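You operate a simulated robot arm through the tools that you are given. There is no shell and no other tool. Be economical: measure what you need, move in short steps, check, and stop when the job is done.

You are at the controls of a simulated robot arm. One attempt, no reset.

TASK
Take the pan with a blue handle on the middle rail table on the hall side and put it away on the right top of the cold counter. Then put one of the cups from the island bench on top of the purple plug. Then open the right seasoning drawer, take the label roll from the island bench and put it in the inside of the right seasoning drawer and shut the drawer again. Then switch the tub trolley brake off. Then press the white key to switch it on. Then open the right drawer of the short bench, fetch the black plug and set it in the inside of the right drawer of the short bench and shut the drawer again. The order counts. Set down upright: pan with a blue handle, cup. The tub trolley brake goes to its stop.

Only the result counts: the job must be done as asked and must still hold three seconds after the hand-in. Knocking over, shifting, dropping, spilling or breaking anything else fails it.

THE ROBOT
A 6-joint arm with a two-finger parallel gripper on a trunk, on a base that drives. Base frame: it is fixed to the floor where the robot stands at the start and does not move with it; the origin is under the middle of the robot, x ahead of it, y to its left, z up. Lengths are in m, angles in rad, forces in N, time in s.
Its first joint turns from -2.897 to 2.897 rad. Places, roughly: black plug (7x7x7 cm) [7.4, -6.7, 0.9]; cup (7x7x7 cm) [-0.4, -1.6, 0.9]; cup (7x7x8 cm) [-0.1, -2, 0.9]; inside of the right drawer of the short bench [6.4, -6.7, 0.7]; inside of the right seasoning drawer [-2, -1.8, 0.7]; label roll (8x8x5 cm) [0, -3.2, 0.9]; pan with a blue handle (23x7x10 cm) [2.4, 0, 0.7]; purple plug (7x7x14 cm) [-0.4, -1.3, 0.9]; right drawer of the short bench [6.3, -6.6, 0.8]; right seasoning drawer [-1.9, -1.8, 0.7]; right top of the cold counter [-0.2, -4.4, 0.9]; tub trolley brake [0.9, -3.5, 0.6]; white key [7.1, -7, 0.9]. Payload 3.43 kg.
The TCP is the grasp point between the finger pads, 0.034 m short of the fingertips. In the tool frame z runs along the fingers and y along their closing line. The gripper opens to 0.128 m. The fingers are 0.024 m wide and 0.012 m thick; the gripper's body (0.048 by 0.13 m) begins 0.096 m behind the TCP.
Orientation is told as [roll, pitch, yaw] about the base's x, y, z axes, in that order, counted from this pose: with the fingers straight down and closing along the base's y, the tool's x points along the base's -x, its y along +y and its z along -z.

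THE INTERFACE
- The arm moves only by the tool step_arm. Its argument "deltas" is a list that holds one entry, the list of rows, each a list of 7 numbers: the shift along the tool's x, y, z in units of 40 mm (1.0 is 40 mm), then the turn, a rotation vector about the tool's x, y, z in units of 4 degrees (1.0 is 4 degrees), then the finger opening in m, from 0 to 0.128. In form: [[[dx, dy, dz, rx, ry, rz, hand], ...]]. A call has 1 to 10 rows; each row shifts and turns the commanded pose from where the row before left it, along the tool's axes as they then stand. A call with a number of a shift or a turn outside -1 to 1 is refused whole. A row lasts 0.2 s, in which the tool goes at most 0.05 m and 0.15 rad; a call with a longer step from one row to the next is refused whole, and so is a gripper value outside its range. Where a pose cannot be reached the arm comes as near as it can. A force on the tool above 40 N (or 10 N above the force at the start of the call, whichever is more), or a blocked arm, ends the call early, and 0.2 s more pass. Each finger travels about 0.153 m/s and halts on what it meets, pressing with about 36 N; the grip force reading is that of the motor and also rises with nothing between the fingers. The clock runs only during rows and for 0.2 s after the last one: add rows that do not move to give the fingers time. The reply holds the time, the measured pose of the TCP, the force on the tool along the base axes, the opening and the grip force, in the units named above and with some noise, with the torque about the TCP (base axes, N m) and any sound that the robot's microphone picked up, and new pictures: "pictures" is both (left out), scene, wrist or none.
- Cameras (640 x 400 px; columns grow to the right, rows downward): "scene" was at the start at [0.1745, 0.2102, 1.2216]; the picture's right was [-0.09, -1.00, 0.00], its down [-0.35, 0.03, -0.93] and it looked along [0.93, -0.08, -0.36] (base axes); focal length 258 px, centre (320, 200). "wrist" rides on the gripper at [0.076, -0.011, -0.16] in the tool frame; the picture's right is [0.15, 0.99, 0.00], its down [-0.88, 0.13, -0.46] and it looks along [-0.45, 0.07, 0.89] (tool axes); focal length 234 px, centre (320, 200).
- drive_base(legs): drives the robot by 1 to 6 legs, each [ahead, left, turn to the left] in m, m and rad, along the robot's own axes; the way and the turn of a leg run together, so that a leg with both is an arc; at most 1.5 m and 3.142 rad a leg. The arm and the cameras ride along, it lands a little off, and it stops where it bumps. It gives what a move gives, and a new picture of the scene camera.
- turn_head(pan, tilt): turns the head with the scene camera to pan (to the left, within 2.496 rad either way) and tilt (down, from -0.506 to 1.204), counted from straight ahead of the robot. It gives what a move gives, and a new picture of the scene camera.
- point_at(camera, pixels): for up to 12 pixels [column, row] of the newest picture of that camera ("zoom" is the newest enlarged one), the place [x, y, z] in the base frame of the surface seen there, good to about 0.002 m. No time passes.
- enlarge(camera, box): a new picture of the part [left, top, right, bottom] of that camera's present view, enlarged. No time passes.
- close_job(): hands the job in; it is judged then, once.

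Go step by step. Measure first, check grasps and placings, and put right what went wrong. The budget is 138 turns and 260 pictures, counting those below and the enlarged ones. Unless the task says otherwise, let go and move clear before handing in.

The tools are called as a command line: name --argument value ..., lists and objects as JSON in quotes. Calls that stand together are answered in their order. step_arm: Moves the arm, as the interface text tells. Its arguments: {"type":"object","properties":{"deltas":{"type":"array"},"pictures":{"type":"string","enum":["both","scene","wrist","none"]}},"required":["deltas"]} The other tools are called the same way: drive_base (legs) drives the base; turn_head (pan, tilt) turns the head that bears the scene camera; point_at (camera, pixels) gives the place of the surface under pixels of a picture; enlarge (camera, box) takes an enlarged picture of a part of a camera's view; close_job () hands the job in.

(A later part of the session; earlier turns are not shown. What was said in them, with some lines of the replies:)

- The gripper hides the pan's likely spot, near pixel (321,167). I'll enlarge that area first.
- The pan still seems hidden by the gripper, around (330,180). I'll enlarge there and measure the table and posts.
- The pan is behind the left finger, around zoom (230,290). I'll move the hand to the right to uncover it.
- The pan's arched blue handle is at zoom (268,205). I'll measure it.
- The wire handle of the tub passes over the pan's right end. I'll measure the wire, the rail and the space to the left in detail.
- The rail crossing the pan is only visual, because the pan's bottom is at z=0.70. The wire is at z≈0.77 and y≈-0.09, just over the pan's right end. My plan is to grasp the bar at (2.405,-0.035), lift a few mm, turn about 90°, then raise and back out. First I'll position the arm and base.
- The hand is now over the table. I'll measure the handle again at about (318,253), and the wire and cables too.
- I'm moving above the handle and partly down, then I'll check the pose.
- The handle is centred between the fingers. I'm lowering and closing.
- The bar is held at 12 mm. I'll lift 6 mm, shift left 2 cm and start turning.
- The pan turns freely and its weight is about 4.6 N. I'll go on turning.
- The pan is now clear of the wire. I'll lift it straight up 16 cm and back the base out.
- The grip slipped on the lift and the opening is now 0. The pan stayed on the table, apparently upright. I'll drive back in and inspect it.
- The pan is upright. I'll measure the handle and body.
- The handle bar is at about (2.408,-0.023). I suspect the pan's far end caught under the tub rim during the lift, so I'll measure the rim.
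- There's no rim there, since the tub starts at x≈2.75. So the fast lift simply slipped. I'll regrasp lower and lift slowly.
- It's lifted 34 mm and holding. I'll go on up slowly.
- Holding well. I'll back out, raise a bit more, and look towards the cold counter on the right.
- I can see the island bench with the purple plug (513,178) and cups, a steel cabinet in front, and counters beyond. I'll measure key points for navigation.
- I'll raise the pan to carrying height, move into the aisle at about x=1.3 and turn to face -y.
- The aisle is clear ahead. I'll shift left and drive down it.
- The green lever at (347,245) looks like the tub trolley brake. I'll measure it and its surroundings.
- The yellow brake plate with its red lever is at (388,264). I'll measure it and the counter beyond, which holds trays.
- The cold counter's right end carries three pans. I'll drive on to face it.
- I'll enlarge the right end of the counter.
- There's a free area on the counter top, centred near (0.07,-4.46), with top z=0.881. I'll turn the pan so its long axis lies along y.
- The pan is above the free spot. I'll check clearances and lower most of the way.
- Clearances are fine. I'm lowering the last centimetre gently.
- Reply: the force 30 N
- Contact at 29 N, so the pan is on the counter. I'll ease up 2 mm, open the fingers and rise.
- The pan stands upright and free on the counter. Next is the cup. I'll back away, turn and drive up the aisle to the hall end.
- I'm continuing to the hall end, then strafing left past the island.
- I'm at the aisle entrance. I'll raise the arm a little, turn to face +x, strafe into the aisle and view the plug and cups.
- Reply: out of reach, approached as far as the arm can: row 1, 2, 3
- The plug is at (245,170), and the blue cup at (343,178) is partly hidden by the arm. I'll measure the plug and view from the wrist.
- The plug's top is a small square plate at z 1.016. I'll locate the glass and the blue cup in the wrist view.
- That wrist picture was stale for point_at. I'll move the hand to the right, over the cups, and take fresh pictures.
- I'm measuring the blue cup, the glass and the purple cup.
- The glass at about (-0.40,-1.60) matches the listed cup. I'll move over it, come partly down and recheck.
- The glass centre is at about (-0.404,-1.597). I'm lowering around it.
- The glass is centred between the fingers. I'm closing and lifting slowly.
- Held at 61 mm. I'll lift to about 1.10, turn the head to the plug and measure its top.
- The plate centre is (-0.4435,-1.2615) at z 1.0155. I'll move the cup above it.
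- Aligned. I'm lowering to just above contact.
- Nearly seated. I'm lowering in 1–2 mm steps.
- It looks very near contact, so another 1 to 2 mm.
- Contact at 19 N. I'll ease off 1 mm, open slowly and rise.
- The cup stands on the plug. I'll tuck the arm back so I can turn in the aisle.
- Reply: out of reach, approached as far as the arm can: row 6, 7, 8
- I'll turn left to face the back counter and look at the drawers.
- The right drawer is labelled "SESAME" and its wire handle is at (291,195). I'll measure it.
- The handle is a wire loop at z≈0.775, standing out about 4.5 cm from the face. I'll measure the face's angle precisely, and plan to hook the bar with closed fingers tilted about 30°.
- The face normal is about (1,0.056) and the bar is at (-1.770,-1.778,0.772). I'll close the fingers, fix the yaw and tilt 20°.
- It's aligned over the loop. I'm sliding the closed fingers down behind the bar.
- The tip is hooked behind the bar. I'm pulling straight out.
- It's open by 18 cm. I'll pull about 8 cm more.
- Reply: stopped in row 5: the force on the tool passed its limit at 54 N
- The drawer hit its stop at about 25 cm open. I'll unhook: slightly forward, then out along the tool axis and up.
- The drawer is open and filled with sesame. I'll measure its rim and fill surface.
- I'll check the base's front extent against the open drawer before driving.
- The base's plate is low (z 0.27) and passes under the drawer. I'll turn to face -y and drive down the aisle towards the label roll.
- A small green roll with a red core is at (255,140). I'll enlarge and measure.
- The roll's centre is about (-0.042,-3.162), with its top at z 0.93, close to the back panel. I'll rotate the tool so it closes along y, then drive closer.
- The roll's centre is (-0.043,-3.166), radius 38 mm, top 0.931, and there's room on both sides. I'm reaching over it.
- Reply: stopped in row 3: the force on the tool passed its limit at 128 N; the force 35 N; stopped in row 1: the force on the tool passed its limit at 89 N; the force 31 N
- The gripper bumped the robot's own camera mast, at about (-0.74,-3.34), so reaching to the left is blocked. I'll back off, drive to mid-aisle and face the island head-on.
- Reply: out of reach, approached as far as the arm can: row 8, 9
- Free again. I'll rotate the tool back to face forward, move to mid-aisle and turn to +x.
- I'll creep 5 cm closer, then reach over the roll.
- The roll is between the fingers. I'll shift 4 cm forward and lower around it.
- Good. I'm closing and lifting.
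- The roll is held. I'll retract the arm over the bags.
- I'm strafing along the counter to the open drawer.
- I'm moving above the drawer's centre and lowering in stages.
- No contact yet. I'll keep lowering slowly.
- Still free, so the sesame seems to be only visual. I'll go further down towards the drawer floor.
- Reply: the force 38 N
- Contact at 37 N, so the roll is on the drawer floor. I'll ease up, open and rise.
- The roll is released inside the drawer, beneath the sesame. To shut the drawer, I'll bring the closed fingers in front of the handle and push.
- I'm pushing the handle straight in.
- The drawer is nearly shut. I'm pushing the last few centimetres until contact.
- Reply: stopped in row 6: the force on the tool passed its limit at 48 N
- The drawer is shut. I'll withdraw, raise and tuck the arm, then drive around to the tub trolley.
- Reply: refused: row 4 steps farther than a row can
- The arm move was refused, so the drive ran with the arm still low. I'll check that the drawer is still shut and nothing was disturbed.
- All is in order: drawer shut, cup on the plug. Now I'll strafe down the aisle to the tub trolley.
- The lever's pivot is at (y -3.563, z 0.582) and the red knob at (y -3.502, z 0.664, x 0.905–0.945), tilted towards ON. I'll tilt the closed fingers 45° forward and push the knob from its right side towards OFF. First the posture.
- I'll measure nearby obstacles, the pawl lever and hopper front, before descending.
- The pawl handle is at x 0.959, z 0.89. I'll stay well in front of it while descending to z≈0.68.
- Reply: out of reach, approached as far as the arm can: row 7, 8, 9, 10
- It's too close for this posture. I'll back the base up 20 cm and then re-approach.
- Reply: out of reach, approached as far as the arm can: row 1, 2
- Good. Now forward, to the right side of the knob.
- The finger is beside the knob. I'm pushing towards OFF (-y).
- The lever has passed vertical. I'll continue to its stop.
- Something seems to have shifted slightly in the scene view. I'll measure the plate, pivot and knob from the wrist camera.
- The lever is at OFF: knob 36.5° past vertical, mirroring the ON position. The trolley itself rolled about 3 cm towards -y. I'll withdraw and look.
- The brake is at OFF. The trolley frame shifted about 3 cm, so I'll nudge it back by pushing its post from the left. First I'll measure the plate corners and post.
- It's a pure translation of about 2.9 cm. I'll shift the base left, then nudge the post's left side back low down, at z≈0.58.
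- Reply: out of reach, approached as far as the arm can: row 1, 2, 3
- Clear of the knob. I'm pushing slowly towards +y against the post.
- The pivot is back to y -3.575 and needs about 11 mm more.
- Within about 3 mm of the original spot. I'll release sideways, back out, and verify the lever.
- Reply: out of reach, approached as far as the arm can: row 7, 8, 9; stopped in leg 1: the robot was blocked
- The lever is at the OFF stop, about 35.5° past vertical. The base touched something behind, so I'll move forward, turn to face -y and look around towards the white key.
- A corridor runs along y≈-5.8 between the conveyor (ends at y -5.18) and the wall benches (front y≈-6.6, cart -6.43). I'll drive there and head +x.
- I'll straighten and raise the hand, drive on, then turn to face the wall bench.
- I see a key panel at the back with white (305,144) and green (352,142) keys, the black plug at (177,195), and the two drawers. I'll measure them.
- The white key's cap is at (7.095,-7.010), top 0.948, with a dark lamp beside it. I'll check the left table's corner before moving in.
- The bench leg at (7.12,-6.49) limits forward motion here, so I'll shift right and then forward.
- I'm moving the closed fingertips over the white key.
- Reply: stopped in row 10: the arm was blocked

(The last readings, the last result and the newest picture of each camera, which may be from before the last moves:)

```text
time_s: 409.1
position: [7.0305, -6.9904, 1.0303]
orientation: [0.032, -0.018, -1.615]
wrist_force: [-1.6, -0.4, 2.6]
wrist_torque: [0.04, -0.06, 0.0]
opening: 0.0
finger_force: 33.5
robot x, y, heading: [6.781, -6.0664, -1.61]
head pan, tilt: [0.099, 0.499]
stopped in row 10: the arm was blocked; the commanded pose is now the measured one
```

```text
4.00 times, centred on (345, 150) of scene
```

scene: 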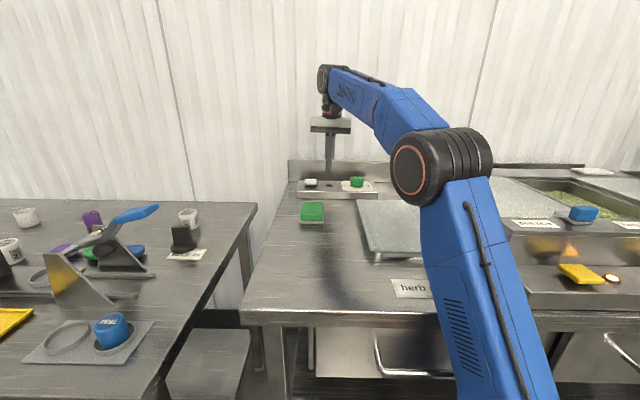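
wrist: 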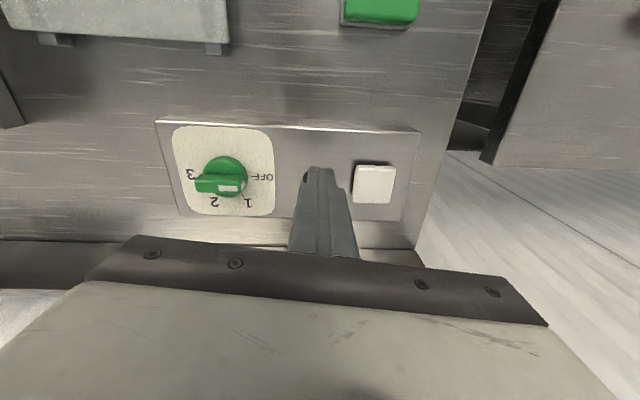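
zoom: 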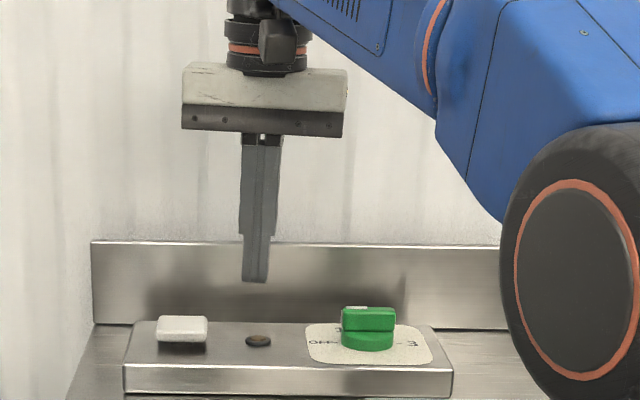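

The arm was blocked, probably by the wrist against the wall, and the base shifted back slightly. I'll retreat, tilt the fingers forward 30° and approach that way.

step_arm --deltas '[[[0.8, 0, 0, 0, 0, 0, 0.0], [0.9, 0, 0, 0, -1, 0, 0.0], [0.9, 0, 0, 0, -1, 0, 0.0], [0, 0, 0, 0, -1, 0, 0.0], [0, 0, 0, 0, -1, 0, 0.0], [0, 0, 0, 0, -1, 0, 0.0], [0, 0, 0, 0, -1, 0, 0.0], [0, 0, 0, 0, -1, 0, 0.0], [0, 0, 0, 0, 0, 0, 0.0]]]'

```text
time_s: 411.1
position: [7.0432, -6.9315, 0.9845]
orientation: [0.019, -0.461, -1.618]
wrist_force: [-0.1, 0.1, 0.2]
wrist_torque: [0.01, -0.02, 0.02]
opening: 0.0
finger_force: 33.0
robot x, y, heading: [6.7827, -6.0787, -1.598]
head pan, tilt: [0.099, 0.499]
```

scene: 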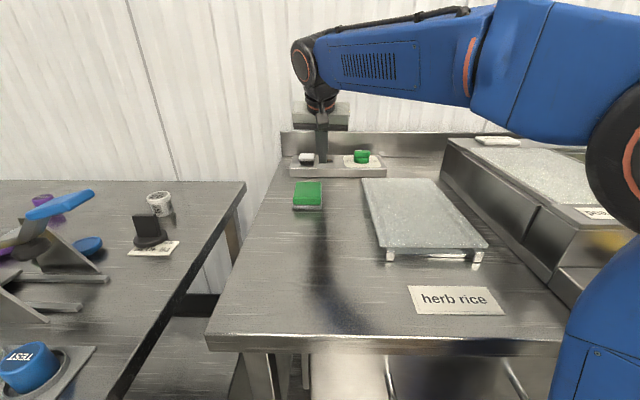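
wrist: 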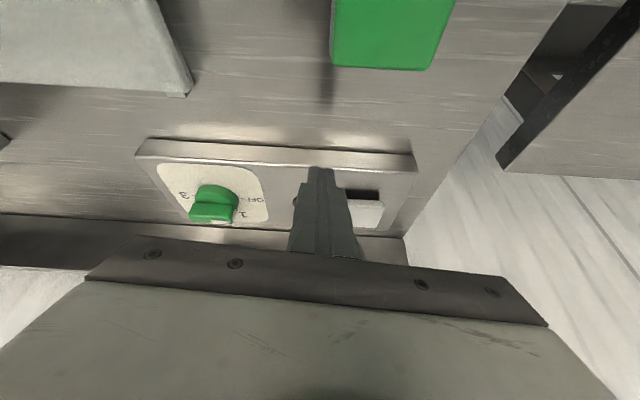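

step_arm --deltas '[[[-0.33, 0, -0.67, 0, 0, 0, 0.0], [-0.497, 0.497, 0.237, 0, 0, 0, 0.0], [-0.497, 0.497, 0.237, 0, 0, 0, 0.0], [-0.497, 0.497, 0.237, 0, 0, 0, 0.0], [0, 0, 0, 0, 0, 0, 0.0]]]'

enlarge --camera "scene" --box '[260, 80, 410, 190]'

```text
time_s: 412.3
position: [7.0929, -6.9872, 1.0303]
orientation: [0.028, -0.471, -1.624]
wrist_force: [-0.9, -0.4, -0.2]
wrist_torque: [0.01, -0.01, -0.01]
opening: 0.0003
finger_force: 32.9
robot x, y, heading: [6.7771, -6.0766, -1.605]
head pan, tilt: [0.099, 0.499]
```

scene: 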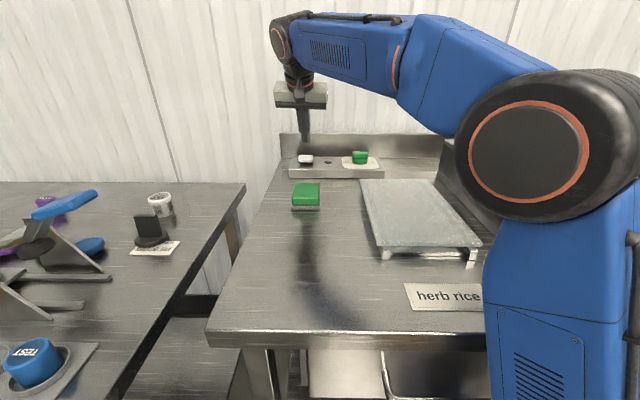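
wrist: 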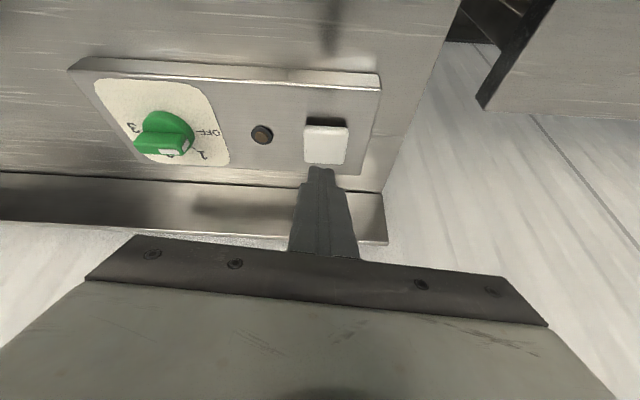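

```text
3.64 times, centred on (335, 135) of scene
```

zoom: 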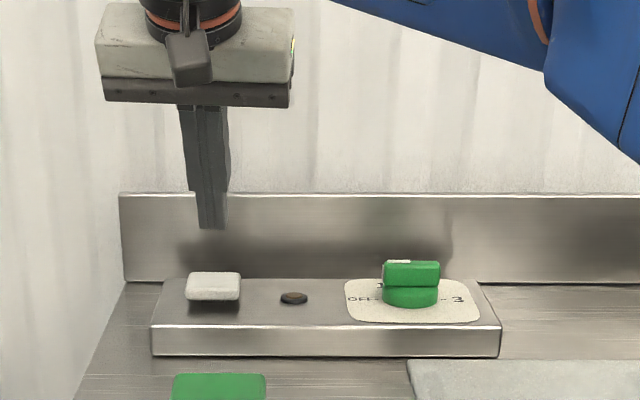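

I'm centring over the cap and lowering to just above it.

step_arm --deltas '[[[0.12, 0.08, 0.54, 0, 0, 0, 0.0], [0.12, 0.08, 0.5, 0, 0, 0, 0.0], [0, 0, 0, 0, 0, 0, 0.0]]]' --pictures "wrist"

enlarge --camera "scene" --box '[270, 120, 390, 190]'

```text
time_s: 413.1
position: [7.096, -6.9971, 0.9947]
orientation: [0.034, -0.477, -1.627]
wrist_force: [-0.6, 0.5, -0.1]
wrist_torque: [0.0, 0.01, -0.03]
opening: 0.0
finger_force: 33.0
robot x, y, heading: [6.7806, -6.0776, -1.6]
head pan, tilt: [0.099, 0.499]
```

wrist: 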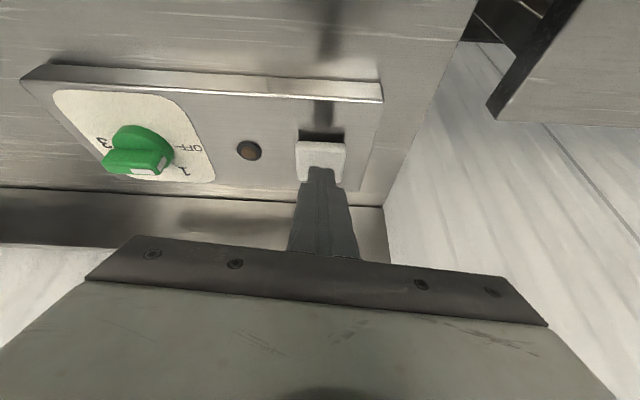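

```text
5.33 times, centred on (330, 155) of scene
```

zoom: 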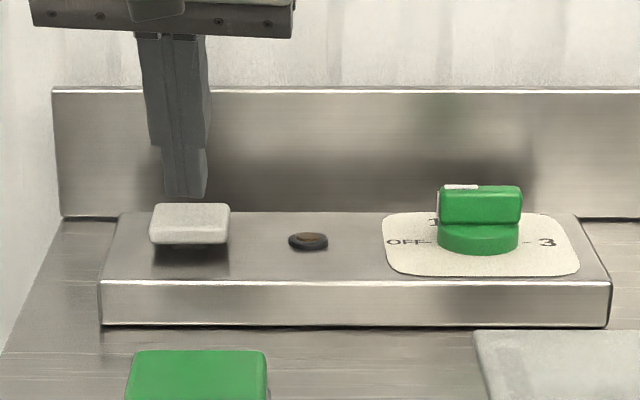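

I'm pressing down slowly.

step_arm --deltas '[[[0.045, 0, 0.09, 0, 0, 0, 0.0], [0.045, 0, 0.09, 0, 0, 0, 0.0], [0.045, 0, 0.09, 0, 0, 0, 0.0], [0.045, 0, 0.09, 0, 0, 0, 0.0], [0.03, 0, 0.06, 0, 0, 0, 0.0], [0.03, 0, 0.06, 0, 0, 0, 0.0]]]' --pictures "wrist"

enlarge --camera "scene" --box '[270, 120, 390, 190]'

```text
time_s: 414.5
position: [7.1003, -6.9973, 0.9768]
orientation: [0.033, -0.481, -1.627]
wrist_force: [-5.7, 9.2, 20.4]
wrist_torque: [0.21, 0.21, -0.01]
opening: 0.0001
finger_force: 33.3
robot x, y, heading: [6.775, -6.0777, -1.601]
head pan, tilt: [0.099, 0.499]
heard: click
stopped in row 6: the force on the tool passed its limit at 43 N (the readings are from after the stop); the commanded pose is now the measured one
```

wrist: 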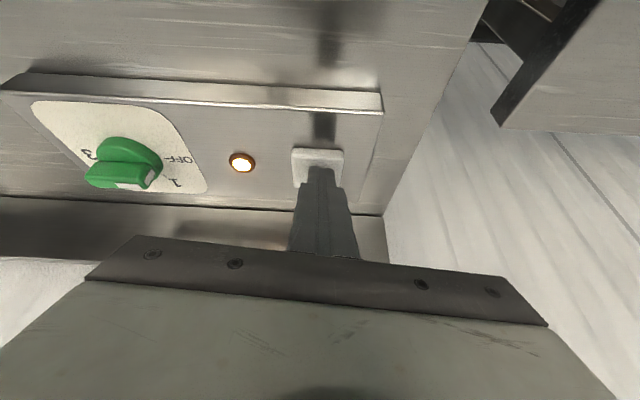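

```text
5.33 times, centred on (330, 155) of scene
5 turns are left
```

zoom: 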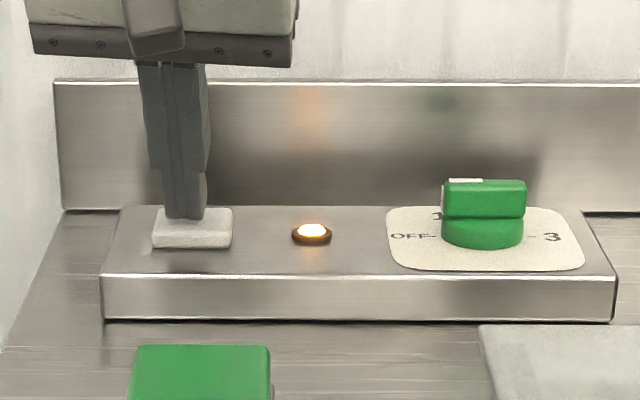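

The key clicked and its lamp is lit, so it's on. Only 5 turns are left, so I'll chain calls: measure the black plug, retreat, go to the right drawer and scan its handle.

point_at --camera "scene" --pixels '[[148, 217], [157, 217], [137, 218], [150, 226], [139, 230], [160, 230], [150, 236], [150, 241], [137, 241], [166, 241], [150, 247], [150, 221]]'

enlarge --camera "scene" --box '[110, 180, 210, 260]'

step_arm --deltas '[[[-0.35, 0, -0.7, 0, 0, 0, 0.0], [-0.45, 0, -0.85, 0, 0, 0, 0.0], [-0.2, 0, -0.4, 0, 0, 0, 0.0], [0.8, -0.8, -0.41, 0, 0, 0, 0.0], [0.8, -0.8, -0.41, 0, 0, 0, 0.0], [0.8, -0.8, -0.41, 0, 0, 0, 0.0], [0.8, -0.8, -0.41, 0, 0, 0, 0.0], [0.8, -0.8, -0.41, 0, 0, 0, 0.0], [0.8, -0.8, -0.41, 0, 0, 0, 0.0], [0.8, -0.8, -0.41, 0, 0, 0, 0.0]]]' --pictures "none"

step_arm --deltas '[[[0.8, -0.8, -0.3, 0, 0.9, 0, 0.0], [0.8, -0.8, -0.3, 0, 0.85, 0, 0.0], [0, 0, 0, 0, 0, 0, 0.0]]]' --pictures "none"

drive_base --legs '[[0, 0, 0.081], [-0.23, 0, 0], [0, -0.576, 0]]'

turn_head --pan 0.0 --tilt 0.8

point_at --camera "scene" --pixels '[[345, 176], [345, 180], [345, 184], [345, 188], [345, 192], [345, 196], [345, 200], [345, 204], [345, 208], [345, 212], [345, 216], [345, 220]]'

point_at --camera "scene" --pixels '[[330, 178], [330, 182], [330, 186], [330, 190], [330, 194], [330, 198], [330, 202], [330, 206], [330, 210], [330, 214], [330, 224], [330, 232]]'

enlarge --camera "scene" --box '[240, 140, 440, 265]'

```text
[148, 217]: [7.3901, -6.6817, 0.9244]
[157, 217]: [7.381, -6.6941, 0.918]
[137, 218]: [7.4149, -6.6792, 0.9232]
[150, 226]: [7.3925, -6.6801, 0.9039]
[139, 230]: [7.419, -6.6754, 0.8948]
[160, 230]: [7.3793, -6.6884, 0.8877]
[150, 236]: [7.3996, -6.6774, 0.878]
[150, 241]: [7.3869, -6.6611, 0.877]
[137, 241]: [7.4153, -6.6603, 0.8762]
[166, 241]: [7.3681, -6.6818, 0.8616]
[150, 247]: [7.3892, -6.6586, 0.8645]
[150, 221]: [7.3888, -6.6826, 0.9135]
```

```text
5.00 times, centred on (160, 220) of scene
```

zoom: 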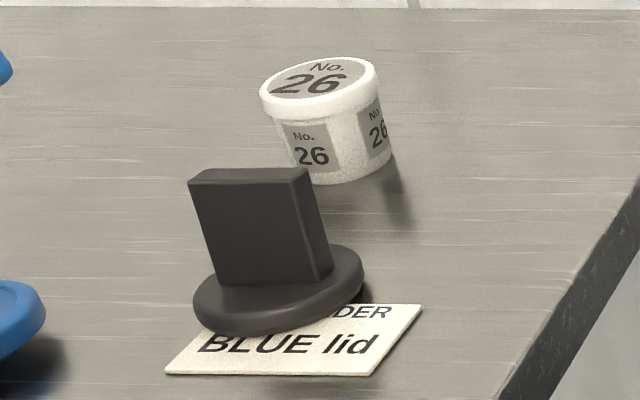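

```text
time_s: 416.7
position: [6.8893, -6.7441, 1.0484]
orientation: [0.027, -0.468, -1.623]
wrist_force: [0.8, -0.3, 0.1]
wrist_torque: [0.04, 0.01, -0.02]
opening: 0.0
finger_force: 33.0
robot x, y, heading: [6.7799, -6.0759, -1.599]
head pan, tilt: [0.099, 0.499]
```

```text
time_s: 417.5
position: [6.827, -6.6713, 1.0411]
orientation: [0.027, -0.349, -1.619]
wrist_force: [-0.1, -0.3, -0.2]
wrist_torque: [-0.01, 0.01, 0.03]
opening: 0.0
finger_force: 33.2
robot x, y, heading: [6.7778, -6.0763, -1.601]
head pan, tilt: [0.099, 0.499]
```

```text
time_s: 422.6
position: [6.2925, -6.4666, 1.0418]
orientation: [0.028, -0.349, -1.534]
wrist_force: [0.7, -0.2, 0.2]
wrist_torque: [-0.03, 0.02, 0.0]
opening: 0.0001
finger_force: 32.8
robot x, y, heading: [6.1902, -5.8821, -1.514]
head pan, tilt: [0.099, 0.499]
```

scene: 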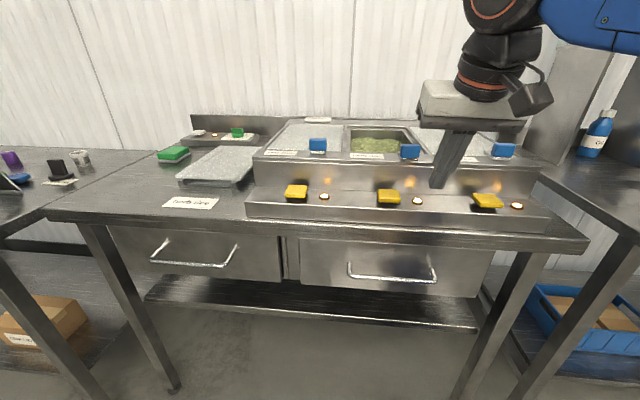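

```text
time_s: 423.4
position: [6.2927, -6.4663, 1.041]
orientation: [0.026, -0.35, -1.534]
wrist_force: [-0.1, 0.2, 0.1]
wrist_torque: [0.0, -0.04, 0.0]
opening: 0.0002
finger_force: 32.6
robot x, y, heading: [6.1939, -5.884, -1.514]
head pan, tilt: [0.0, 0.799]
```

scene: 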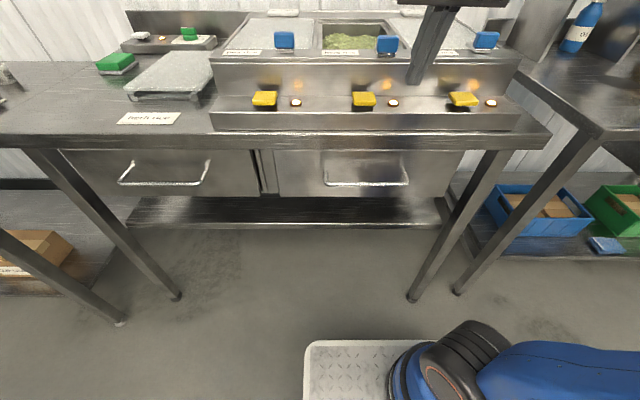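

```text
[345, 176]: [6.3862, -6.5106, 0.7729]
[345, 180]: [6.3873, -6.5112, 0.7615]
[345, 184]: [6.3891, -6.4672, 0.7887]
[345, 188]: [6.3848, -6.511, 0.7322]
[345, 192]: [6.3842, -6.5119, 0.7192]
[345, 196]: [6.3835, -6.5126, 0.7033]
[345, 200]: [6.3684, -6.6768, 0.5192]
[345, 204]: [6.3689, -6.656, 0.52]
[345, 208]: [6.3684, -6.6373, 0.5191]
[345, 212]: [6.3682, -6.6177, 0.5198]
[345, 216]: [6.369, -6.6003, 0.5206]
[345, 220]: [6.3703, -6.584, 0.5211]
```

```text
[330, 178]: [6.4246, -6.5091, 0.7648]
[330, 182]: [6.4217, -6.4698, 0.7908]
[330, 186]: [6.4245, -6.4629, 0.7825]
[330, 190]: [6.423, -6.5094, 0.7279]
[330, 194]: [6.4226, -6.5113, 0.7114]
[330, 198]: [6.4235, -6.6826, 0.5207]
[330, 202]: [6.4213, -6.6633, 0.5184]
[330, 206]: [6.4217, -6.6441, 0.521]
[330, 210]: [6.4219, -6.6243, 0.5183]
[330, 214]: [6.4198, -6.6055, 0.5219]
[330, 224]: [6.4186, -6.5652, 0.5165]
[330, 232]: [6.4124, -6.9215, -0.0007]
```

```text
3.20 times, centred on (340, 202) of scene
4 turns are left
```

zoom: 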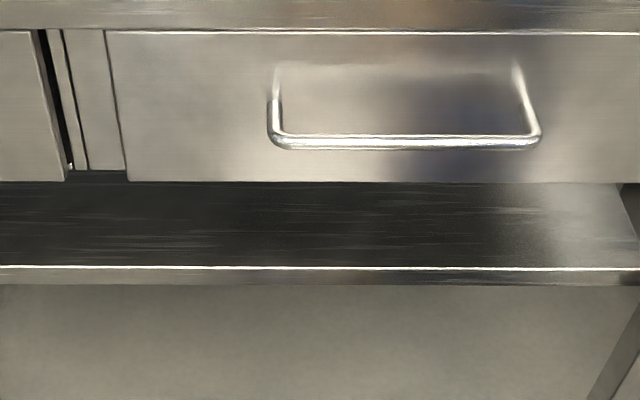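

The bar is measured: centre y≈-6.469, z≈0.785, face y≈-6.512. I'll hook it, pull the drawer open, unhook and drive to the plug in one chain.

step_arm --deltas '[[[0.385, 0.322, 0.805, 0, 0, 0, 0.0], [0.385, 0.322, 0.805, 0, 0, 0, 0.0], [0.385, 0.322, 0.805, 0, 0, 0, 0.0], [0.385, 0.322, 0.805, 0, 0, 0, 0.0], [0, 0, 0, 0, 0, 0, 0.0], [0, 0, 0.6, 0, 0, 0, 0.0], [0, 0, 0.6, 0, 0, 0, 0.0], [0, 0, 0.6, 0, 0, 0, 0.0], [0, 0, 0.5, 0, 0, 0, 0.0], [0, 0, 0.2, 0, 0, 0, 0.0]]]' --pictures "none"

step_arm --deltas '[[[0.28, 0, -0.1, 0, 0, 0, 0.0], [0.53, 0, -0.19, 0, 0, 0, 0.0], [0.53, 0, -0.19, 0, 0, 0, 0.0], [0.53, 0, -0.19, 0, 0, 0, 0.0], [0.53, 0, -0.19, 0, 0, 0, 0.0], [0.53, 0, -0.19, 0, 0, 0, 0.0], [0.53, 0, -0.19, 0, 0, 0, 0.0], [0.53, 0, -0.19, 0, 0, 0, 0.0], [0.53, 0, -0.19, 0, 0, 0, 0.0], [0.53, 0, -0.19, 0, 0, 0, 0.0]]]' --pictures "none"

step_arm --deltas '[[[0.42, 0, -0.155, 0, 0, 0, 0.0], [0.42, 0, -0.155, 0, 0, 0, 0.0], [0.2, 0, -0.07, 0, 0, 0, 0.0]]]' --pictures "none"

step_arm --deltas '[[[-0.12, 0, 0.04, 0, 0, 0, 0.0], [0, 0, -0.8, 0, 0, 0, 0.0], [0, 0, -1, 0, 0, 0, 0.0], [0, 0, -1, 0, 0, 0, 0.0], [0, 0, -1, 0, 0, 0, 0.0], [-0.35, 0, -0.93, 0, 0, 0, 0.0], [-0.35, 0, -0.93, 0, 0, 0, 0.0], [-0.35, 0, -0.93, 0, 0, 0, 0.0]]]' --pictures "none"

step_arm --deltas '[[[0, 0, -0.1, 0, 1, 0, 0.05], [0, 0, -0.1, 0, 1, 0, 0.09], [0, 0, -0.1, 0, 1, 0, 0.09], [0, 0, -0.1, 0, 1, 0, 0.09], [0, 0, 0, 0, 1, 0, 0.09], [0, -1, 0, 0, 0, 0, 0.09], [0, -1, 0, 0, 0, 0, 0.09], [0, -1, 0, 0, 0, 0, 0.09], [0, -1, 0, 0, 0, 0, 0.09], [0, -1, 0, 0, 0, 0, 0.09]]]' --pictures "scene"

drive_base --legs '[[0, 1.06, 0], [0.06, 0, 0]]'

turn_head --pan 0.0 --tilt 0.5

point_at --camera "scene" --pixels '[[350, 178], [361, 178], [372, 178], [350, 186], [361, 186], [372, 186], [350, 194], [361, 194], [372, 194], [350, 204], [361, 204], [372, 204]]'

```text
time_s: 425.6
position: [6.3501, -6.484, 0.8062]
orientation: [0.026, -0.349, -1.533]
wrist_force: [-1.1, -0.5, 0.8]
wrist_torque: [0.01, -0.02, 0.0]
opening: 0.0
finger_force: 33.0
robot x, y, heading: [6.1936, -5.8802, -1.513]
head pan, tilt: [0.0, 0.799]
```

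```text
time_s: 427.8
position: [6.3405, -6.2699, 0.8055]
orientation: [0.026, -0.348, -1.534]
wrist_force: [0.9, 1.5, -1.0]
wrist_torque: [0.03, 0.01, -0.01]
opening: 0.0002
finger_force: 32.9
robot x, y, heading: [6.1929, -5.8761, -1.515]
head pan, tilt: [0.0, 0.799]
```

```text
time_s: 428.6
position: [6.3381, -6.2261, 0.8059]
orientation: [0.025, -0.35, -1.535]
wrist_force: [-0.3, 0.6, -0.8]
wrist_torque: [0.0, 0.03, 0.0]
opening: 0.0
finger_force: 33.1
robot x, y, heading: [6.1938, -5.8747, -1.516]
head pan, tilt: [0.0, 0.799]
```

```text
time_s: 430.4
position: [6.3303, -6.1833, 1.0654]
orientation: [0.027, -0.349, -1.534]
wrist_force: [1.2, 0.5, -0.3]
wrist_torque: [0.01, -0.05, 0.01]
opening: 0.0001
finger_force: 33.0
robot x, y, heading: [6.1901, -5.8806, -1.514]
head pan, tilt: [0.0, 0.799]
```

```text
time_s: 432.6
position: [6.1738, -6.1946, 1.0406]
orientation: [0.023, -0.004, -1.099]
wrist_force: [-3.0, -3.0, -0.1]
wrist_torque: [0.28, -0.39, -0.03]
opening: 0.0899
finger_force: 0.0
out of reach, approached as far as the arm can: row 8, 9, 10
robot x, y, heading: [6.1946, -5.8791, -1.516]
head pan, tilt: [0.0, 0.799]
```

scene: 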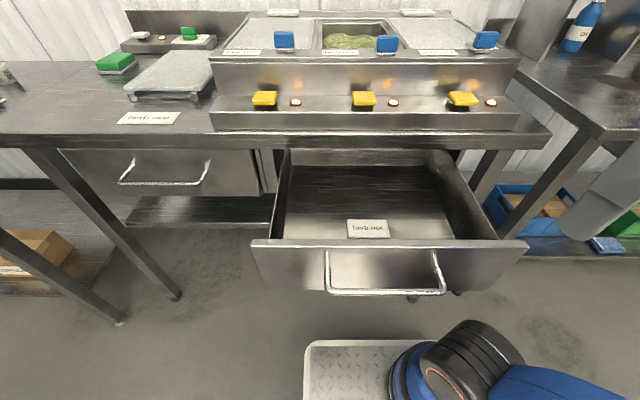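

```text
time_s: 438.7
position: [7.2223, -6.2162, 1.0394]
orientation: [0.024, -0.005, -1.552]
wrist_force: [-0.4, 0.5, 0.0]
wrist_torque: [0.01, 0.0, 0.0]
opening: 0.0898
finger_force: 0.0
robot x, y, heading: [7.2691, -5.8949, -1.54]
head pan, tilt: [0.0, 0.799]
```

scene: 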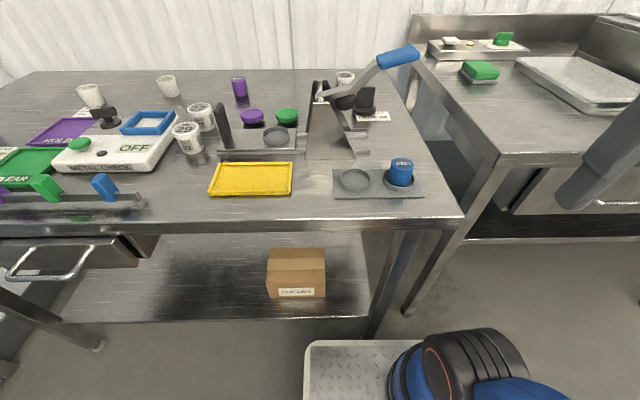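

```text
time_s: 439.5
position: [7.222, -6.2167, 1.0414]
orientation: [0.026, -0.004, -1.552]
wrist_force: [-0.1, 0.5, -0.3]
wrist_torque: [0.02, 0.02, 0.0]
opening: 0.0903
finger_force: 0.1
robot x, y, heading: [7.2655, -5.8914, -1.547]
head pan, tilt: [0.0, 0.499]
```

scene: 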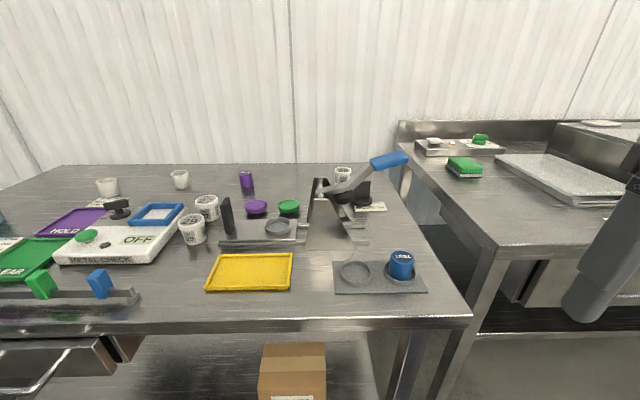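

```text
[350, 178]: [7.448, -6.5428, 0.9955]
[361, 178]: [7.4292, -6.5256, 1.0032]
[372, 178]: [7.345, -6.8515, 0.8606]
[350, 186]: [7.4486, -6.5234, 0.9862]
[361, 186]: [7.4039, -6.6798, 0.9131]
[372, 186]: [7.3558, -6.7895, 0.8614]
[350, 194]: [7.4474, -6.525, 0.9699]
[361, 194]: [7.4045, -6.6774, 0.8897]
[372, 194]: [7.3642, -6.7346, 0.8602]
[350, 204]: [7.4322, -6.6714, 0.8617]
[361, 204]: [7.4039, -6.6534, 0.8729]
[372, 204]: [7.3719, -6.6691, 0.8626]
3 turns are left
```

The drawer is open by 26 cm and the plug is at (7.401,-6.689). I'll chain: approach around the press lever, grasp, lift, retract, and drive back in front of the open drawer.

step_arm --deltas '[[[-0.983, -0.106, 0, 0, 0, 0, 0.09], [-0.983, -0.106, 0, 0, 0, 0, 0.09], [-0.983, -0.106, 0, 0, 0, 0, 0.09], [-0.983, -0.106, 0, 0, 0, 0, 0.09], [-0.983, -0.106, 0, 0, 0, 0, 0.09], [-0.983, -0.106, 0, 0, 0, 0, 0.09], [-0.983, -0.106, 0, 0, 0, 0, 0.09], [-0.983, -0.106, 0, 0, 0, 0, 0.09], [-0.983, -0.106, 0, 0, 0, 0, 0.09], [-0.983, -0.106, 0, 0, 0, 0, 0.09]]]' --pictures "none"

step_arm --deltas '[[[-0.983, -0.106, 0, 0, 0, 0, 0.09], [-0.983, -0.106, 0, 0, 0, 0, 0.09], [0, 0.922, 0, 0, 0, 0, 0.09], [0, 0.922, 0, 0, 0, 0, 0.09], [0, 0.922, 0, 0, 0, 0, 0.09], [0, 0.922, 0, 0, 0, 0, 0.09], [0, 0.922, 0, 0, 0, 0, 0.09], [0, 0.922, 0, 0, 0, 0, 0.09], [0, 0, 0, 0, 0, 0, 0.09]]]' --pictures "none"

step_arm --deltas '[[[0, 0, 1, 0, 0, 0, 0.09], [0, 0, 1, 0, 0, 0, 0.09], [0, 0, 0.7, 0, 0, 0, 0.09], [0, 0, 0.4, 0, 0, 0, 0.09], [0, 0, 0, 0, 0, 0, 0.09], [0, 0, 0, 0, 0, 0, 0.04], [0, 0, 0, 0, 0, 0, 0.0], [0, 0, 0, 0, 0, 0, 0.0], [0, 0, 0, 0, 0, 0, 0.0]]]' --pictures "wrist"

step_arm --deltas '[[[0, 0, -0.1, 0, 0, 0, 0.0], [0, 0, -0.2, 0, 0, 0, 0.0], [0, 0, -0.3, 0, 0, 0, 0.0], [0, 0, -0.4, 0, 0, 0, 0.0], [0, 0, -0.5, 0, 0, 0, 0.0], [0, 0, -0.5, 0, 0, 0, 0.0], [0, 0, -0.5, 0, 0, 0, 0.0], [0, 0, -0.4, 0, 0, 0, 0.0], [0, 0, -0.2, 0, 0, 0, 0.0]]]' --pictures "none"

step_arm --deltas '[[[0, -0.7, 0, 0, 0, 0, 0.0], [0, -0.9, 0, 0, 0, 0, 0.0], [0, -0.95, 0, 0, 0, 0, 0.0], [0, -0.95, 0, 0, 0, 0, 0.0], [0, -0.95, 0, 0, 0, 0, 0.0], [0, -0.95, 0, 0, 0, 0, 0.0], [0.4, 0, 0, 0, 0, 0, 0.0], [0.9, 0, 0, 0, 0, 0, 0.0], [0.983, 0.1, 0, 0, 0, 0, 0.0], [0.983, 0.1, 0, 0, 0, 0, 0.0]]]' --pictures "none"

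step_arm --deltas '[[[0.983, 0, 0, 0, 0, 0, 0.0], [0.983, 0, 0, 0, 0, 0, 0.0], [0.983, 0, 0, 0, 0, 0, 0.0], [0.983, 0, 0, 0, 0, 0, 0.0], [0.983, 0, 0, 0, 0, 0, 0.0], [0.983, 0, 0, 0, 0, 0, 0.0], [0.7, 0, 0, 0, 0, 0, 0.0]]]' --pictures "none"

drive_base --legs '[[-0.03, 0, 0.02], [0, -0.96, 0]]'

turn_head --pan 0.0 --tilt 0.8

point_at --camera "scene" --pixels '[[357, 235], [357, 249], [357, 262], [340, 249], [375, 249], [320, 249], [400, 249], [357, 275], [357, 285], [357, 295], [357, 305], [300, 249]]'

```text
time_s: 441.7
position: [7.187, -6.6099, 1.0423]
orientation: [0.024, -0.007, -1.552]
wrist_force: [0.2, 0.4, 0.1]
wrist_torque: [-0.02, 0.03, -0.01]
opening: 0.0902
finger_force: 0.0
robot x, y, heading: [7.2692, -5.8956, -1.54]
head pan, tilt: [0.0, 0.499]
```

```text
time_s: 443.7
position: [7.4031, -6.6837, 1.0456]
orientation: [0.025, -0.003, -1.55]
wrist_force: [-0.4, 0.3, 0.2]
wrist_torque: [0.0, 0.04, -0.03]
opening: 0.0898
finger_force: 0.1
robot x, y, heading: [7.2697, -5.8927, -1.54]
head pan, tilt: [0.0, 0.499]
```

```text
time_s: 445.7
position: [7.4044, -6.6858, 0.9244]
orientation: [0.024, -0.006, -1.552]
wrist_force: [-4.7, -2.8, 4.1]
wrist_torque: [-0.12, 0.47, 0.11]
opening: 0.0441
finger_force: 36.3
robot x, y, heading: [7.2702, -5.8927, -1.543]
head pan, tilt: [0.0, 0.499]
```

wrist: 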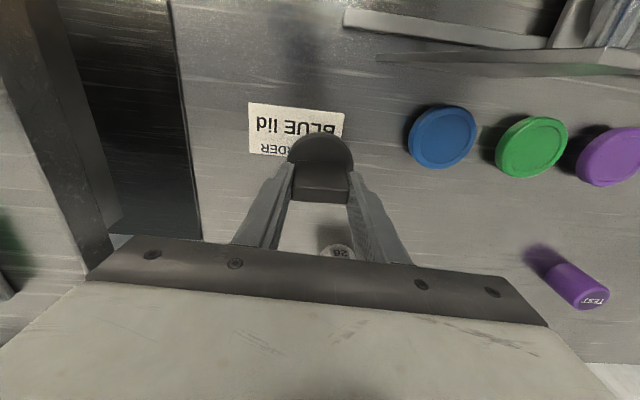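

```text
time_s: 447.7
position: [7.4015, -6.6854, 1.0459]
orientation: [0.025, -0.003, -1.552]
wrist_force: [0.1, -1.1, -1.4]
wrist_torque: [0.05, -0.04, -0.04]
opening: 0.0436
finger_force: 36.0
robot x, y, heading: [7.2687, -5.8944, -1.541]
head pan, tilt: [0.0, 0.499]
```

```text
time_s: 449.9
position: [7.1917, -6.5595, 1.0412]
orientation: [0.023, -0.001, -1.553]
wrist_force: [-1.2, -0.9, -0.9]
wrist_torque: [0.07, -0.02, 0.03]
opening: 0.0436
finger_force: 35.6
robot x, y, heading: [7.2676, -5.8925, -1.539]
head pan, tilt: [0.0, 0.499]
```

```text
time_s: 451.5
position: [7.1868, -6.2954, 1.0392]
orientation: [0.024, -0.005, -1.552]
wrist_force: [0.6, -0.4, -2.1]
wrist_torque: [0.01, -0.02, 0.0]
opening: 0.0436
finger_force: 36.0
robot x, y, heading: [7.2722, -5.8962, -1.542]
head pan, tilt: [0.0, 0.499]
```

```text
time_s: 456.9
position: [6.2284, -6.3041, 1.0396]
orientation: [0.023, -0.005, -1.55]
wrist_force: [0.1, -0.1, -1.9]
wrist_torque: [0.0, -0.01, -0.03]
opening: 0.0434
finger_force: 36.2
robot x, y, heading: [6.313, -5.901, -1.536]
head pan, tilt: [0.0, 0.499]
```

scene: 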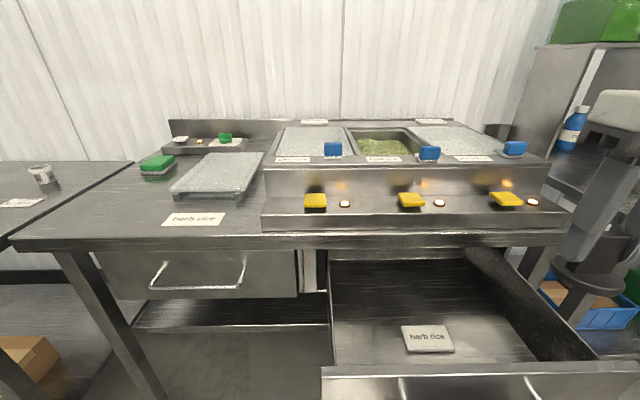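

```text
time_s: 457.7
position: [6.2282, -6.304, 1.0398]
orientation: [0.025, -0.002, -1.551]
wrist_force: [-0.4, 0.2, -1.1]
wrist_torque: [0.01, 0.05, 0.02]
opening: 0.0435
finger_force: 35.4
robot x, y, heading: [6.3113, -5.8973, -1.54]
head pan, tilt: [0.0, 0.799]
```

scene: 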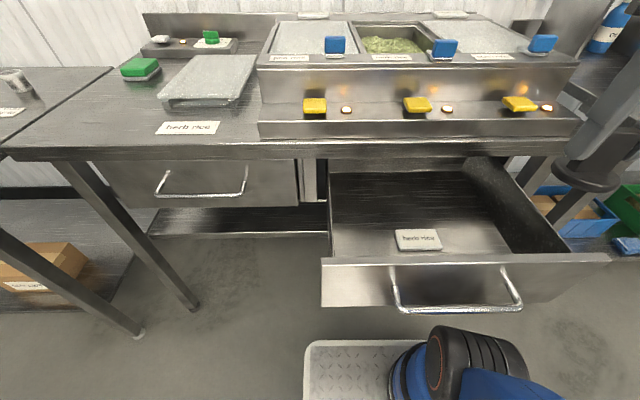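

```text
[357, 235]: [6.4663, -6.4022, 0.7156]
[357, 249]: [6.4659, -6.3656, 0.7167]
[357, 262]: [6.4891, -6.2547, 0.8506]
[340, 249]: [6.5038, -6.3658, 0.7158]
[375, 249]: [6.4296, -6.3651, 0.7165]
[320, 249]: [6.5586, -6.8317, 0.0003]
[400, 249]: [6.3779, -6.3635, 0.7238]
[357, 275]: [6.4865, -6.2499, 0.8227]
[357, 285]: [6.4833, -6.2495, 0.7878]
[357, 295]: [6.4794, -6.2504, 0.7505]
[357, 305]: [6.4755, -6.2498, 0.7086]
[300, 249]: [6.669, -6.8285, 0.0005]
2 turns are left
```

The plug is held and the drawer floor is at z 0.716, with a free spot at (6.445,-6.375). I'll chain: place, release, rise, move in front of the handle, push the drawer shut and back away.

step_arm --deltas '[[[-0.313, 0.878, 0, 0, 0, 0, 0.0], [-0.313, 0.878, 0, 0, 0, 0, 0.0], [-0.313, 0.878, 0, 0, 0, 0, 0.0], [-0.313, 0.878, 0, 0, 0, 0, 0.0], [-0.313, 0.878, 0, 0, 0, 0, 0.0], [-0.313, 0.878, 0, 0, 0, 0, 0.0], [0, 0, 0.7, 0, 0, 0, 0.0], [0, 0, 1, 0, 0, 0, 0.0], [0, 0, 1, 0, 0, 0, 0.0], [0, 0, 1, 0, 0, 0, 0.0]]]' --pictures "none"

step_arm --deltas '[[[0, 0, 0.9, 0, 0, 0, 0.0], [0, 0, 0.8, 0, 0, 0, 0.0], [0, 0, 0.4, 0, 0, 0, 0.0], [0, 0, 0.2, 0, 0, 0, 0.0], [0, 0, 0.1, 0, 0, 0, 0.0], [0, 0, 0.05, 0, 0, 0, 0.0], [0, 0, 0.05, 0, 0, 0, 0.0], [0, 0, 0.05, 0, 0, 0, 0.0], [0, 0, 0.04, 0, 0, 0, 0.0]]]' --pictures "none"

step_arm --deltas '[[[0, 0, -0.05, 0, 0, 0, 0.0], [0, 0, 0, 0, 0, 0, 0.06], [0, 0, 0, 0, 0, 0, 0.085], [0, 0, 0, 0, 0, 0, 0.085], [0, 0, -0.5, 0, 0, 0, 0.085], [0, 0, -1, 0, 0, 0, 0.085], [0, 0, -1, 0, 0, 0, 0.085], [0, 0, -1, 0, 0, 0, 0.085], [0, 0, -1, 0, 0, 0, 0.085], [0, 0, -1, 0, 0, 0, 0.085]]]' --pictures "wrist"

drive_base --legs '[[-0.1, 0, 0]]'

step_arm --deltas '[[[0.8, -0.66, 0, 0, 0, 0, 0.0], [0.8, -0.66, 0, 0, 0, 0, 0.0], [0.8, -0.66, 0, 0, 0, 0, 0.0], [0.8, -0.66, 0, 0, 0, 0, 0.0], [0, 0, 1, 0, 0, 0, 0.0], [0, 0, 1, 0, 0, 0, 0.0], [0, 0, 1, 0, 0, 0, 0.0], [0, 0, 1, 0, 0, 0, 0.0], [0, 0, 1, 0, 0, 0, 0.0], [0, 0, 0.5, 0, 0, 0, 0.0]]]' --pictures "none"

step_arm --deltas '[[[-0.8, 0, 0, 0, 0, 0, 0.0], [-0.8, 0, 0, 0, 0, 0, 0.0], [-0.8, 0, 0, 0, 0, 0, 0.0], [-0.8, 0, 0, 0, 0, 0, 0.0], [-0.8, 0, 0, 0, 0, 0, 0.0], [-0.8, 0, 0, 0, 0, 0, 0.0], [-0.8, 0, 0, 0, 0, 0, 0.0], [-0.6, 0, 0, 0, 0, 0, 0.0], [-0.4, 0, 0, 0, 0, 0, 0.0], [-0.3, 0, 0, 0, 0, 0, 0.0]]]' --pictures "none"

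step_arm --deltas '[[[-0.2, 0, 0, 0, 0, 0, 0.0], [-0.15, 0, 0, 0, 0, 0, 0.0], [-0.1, 0, 0, 0, 0, 0, 0.0], [-0.1, 0, 0, 0, 0, 0, 0.0], [-0.1, 0, 0, 0, 0, 0, 0.0], [-0.1, 0, 0, 0, 0, 0, 0.0], [-0.1, 0, 0, 0, 0, 0, 0.0], [-0.1, 0, 0, 0, 0, 0, 0.0], [-0.1, 0, 0, 0, 0, 0, 0.0], [-0.1, 0, 0, 0, 0, 0, 0.0]]]' --pictures "none"

step_arm --deltas '[[[0.5, 0, 0, 0, 0, 0, 0.0], [1, 0, 0, 0, 0, 0, 0.0], [1, 0, 0, 0, 0, 0, 0.0], [0, 0, -1, 0, 0, 0, 0.0], [0, 0, -1, 0, 0, 0, 0.0], [0, -0.9, 0, 0, 0, 0, 0.0], [0, -0.9, 0, 0, 0, 0, 0.0], [0, -0.9, 0, 0, 0, 0, 0.0]]]' --pictures "scene"

```text
time_s: 459.9
position: [6.4443, -6.3773, 0.8955]
orientation: [0.024, -0.004, -1.55]
wrist_force: [0.0, 0.5, -3.1]
wrist_torque: [0.01, 0.01, 0.01]
opening: 0.0432
finger_force: 36.0
robot x, y, heading: [6.3115, -5.9015, -1.538]
head pan, tilt: [0.0, 0.799]
```

```text
time_s: 461.9
position: [6.4469, -6.3747, 0.7927]
orientation: [0.024, -0.005, -1.55]
wrist_force: [0.4, -0.2, -1.5]
wrist_torque: [0.02, -0.02, 0.03]
opening: 0.0435
finger_force: 35.9
robot x, y, heading: [6.3135, -5.8968, -1.536]
head pan, tilt: [0.0, 0.799]
```

```text
time_s: 464.1
position: [6.4406, -6.3739, 1.0149]
orientation: [0.025, -0.004, -1.549]
wrist_force: [-0.3, -0.1, 0.2]
wrist_torque: [0.02, -0.01, -0.01]
opening: 0.0849
finger_force: 0.0
robot x, y, heading: [6.311, -5.9025, -1.538]
head pan, tilt: [0.0, 0.799]
```

wrist: 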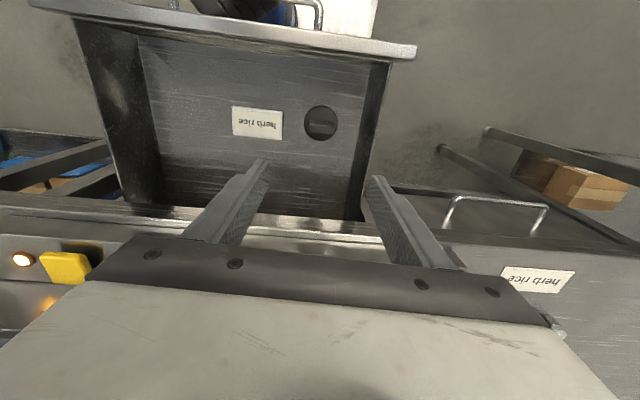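

```text
time_s: 465.3
position: [6.4384, -6.272, 1.0155]
orientation: [0.026, -0.004, -1.546]
wrist_force: [0.7, 0.1, -0.6]
wrist_torque: [-0.03, -0.04, -0.01]
opening: 0.0846
finger_force: 0.1
robot x, y, heading: [6.3072, -5.7983, -1.54]
head pan, tilt: [0.0, 0.799]
```

scene: 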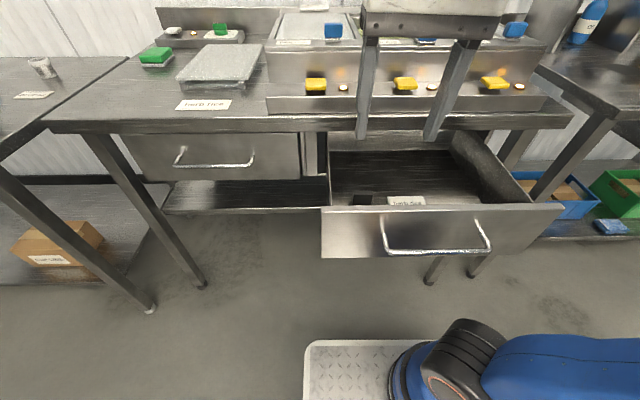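

```text
time_s: 467.5
position: [6.3342, -6.1474, 0.7906]
orientation: [0.025, -0.006, -1.549]
wrist_force: [0.3, 0.3, 0.4]
wrist_torque: [0.01, -0.04, 0.01]
opening: 0.0001
finger_force: 33.6
robot x, y, heading: [6.3069, -5.7965, -1.54]
head pan, tilt: [0.0, 0.799]
```

```text
time_s: 469.7
position: [6.342, -6.4222, 0.7919]
orientation: [0.025, -0.005, -1.549]
wrist_force: [0.1, -0.1, -0.6]
wrist_torque: [0.01, -0.04, -0.01]
opening: 0.0
finger_force: 33.0
robot x, y, heading: [6.3048, -5.7982, -1.535]
head pan, tilt: [0.0, 0.799]
```

```text
time_s: 471.2
position: [6.3417, -6.4511, 0.7927]
orientation: [0.023, -0.003, -1.546]
wrist_force: [-1.4, 16.7, 9.8]
wrist_torque: [-2.11, -0.27, 0.19]
opening: 0.0
finger_force: 33.0
robot x, y, heading: [6.3083, -5.7953, -1.536]
head pan, tilt: [0.0, 0.799]
stopped in row 7: the force on the tool passed its limit at 50 N (the readings are from after the stop); the commanded pose is now the measured one
```

```text
time_s: 473.0
position: [6.2316, -6.3551, 0.8697]
orientation: [0.024, 0.0, -1.545]
wrist_force: [-0.6, -0.3, 0.2]
wrist_torque: [-0.02, 0.02, -0.04]
opening: 0.0
finger_force: 32.4
robot x, y, heading: [6.307, -5.7939, -1.54]
head pan, tilt: [0.0, 0.799]
1 turns are left
```

scene: 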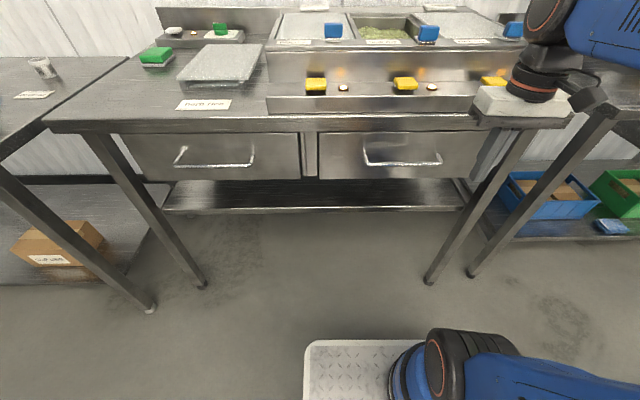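

The black plug is inside the right drawer, the drawer is pushed flush with its neighbour at about (400,155), and the hand is clear. Handing in.

close_job

```text
The job is handed in.
```

I did all six steps in order and handed the job in. A few things didn't go cleanly.

- **Pan:** it stands upright on the right top of the cold counter. It slipped from the grip on the first lift and dropped back onto the rail table, still upright.
- **Cup:** the clear glass cup stands upright on the purple plug.
- **Label roll:** it is on the floor of the right seasoning drawer, and the drawer is shut. It sank through the visible sesame surface before it touched the floor.
- **Brake:** the lever is at its OFF stop. The trolley rolled about 3 cm once the brake released, and I pushed it back to within about 3 mm of where it was.
- **White key:** it clicked and its lamp is lit.
- **Black plug:** I released it in the right drawer of the short bench and pushed the drawer shut until it stopped at 50 N. It looks flush with its neighbour in the last picture. I had no turns left to measure it.

The robot also bumped into things three times:

- **Camera mast:** the gripper hit the robot's own camera mast.
- **Behind the base:** the base was stopped by something near the side table by the trolley. I saw nothing shifted there.
- **Near the white key:** the arm was blocked, probably by the wall.
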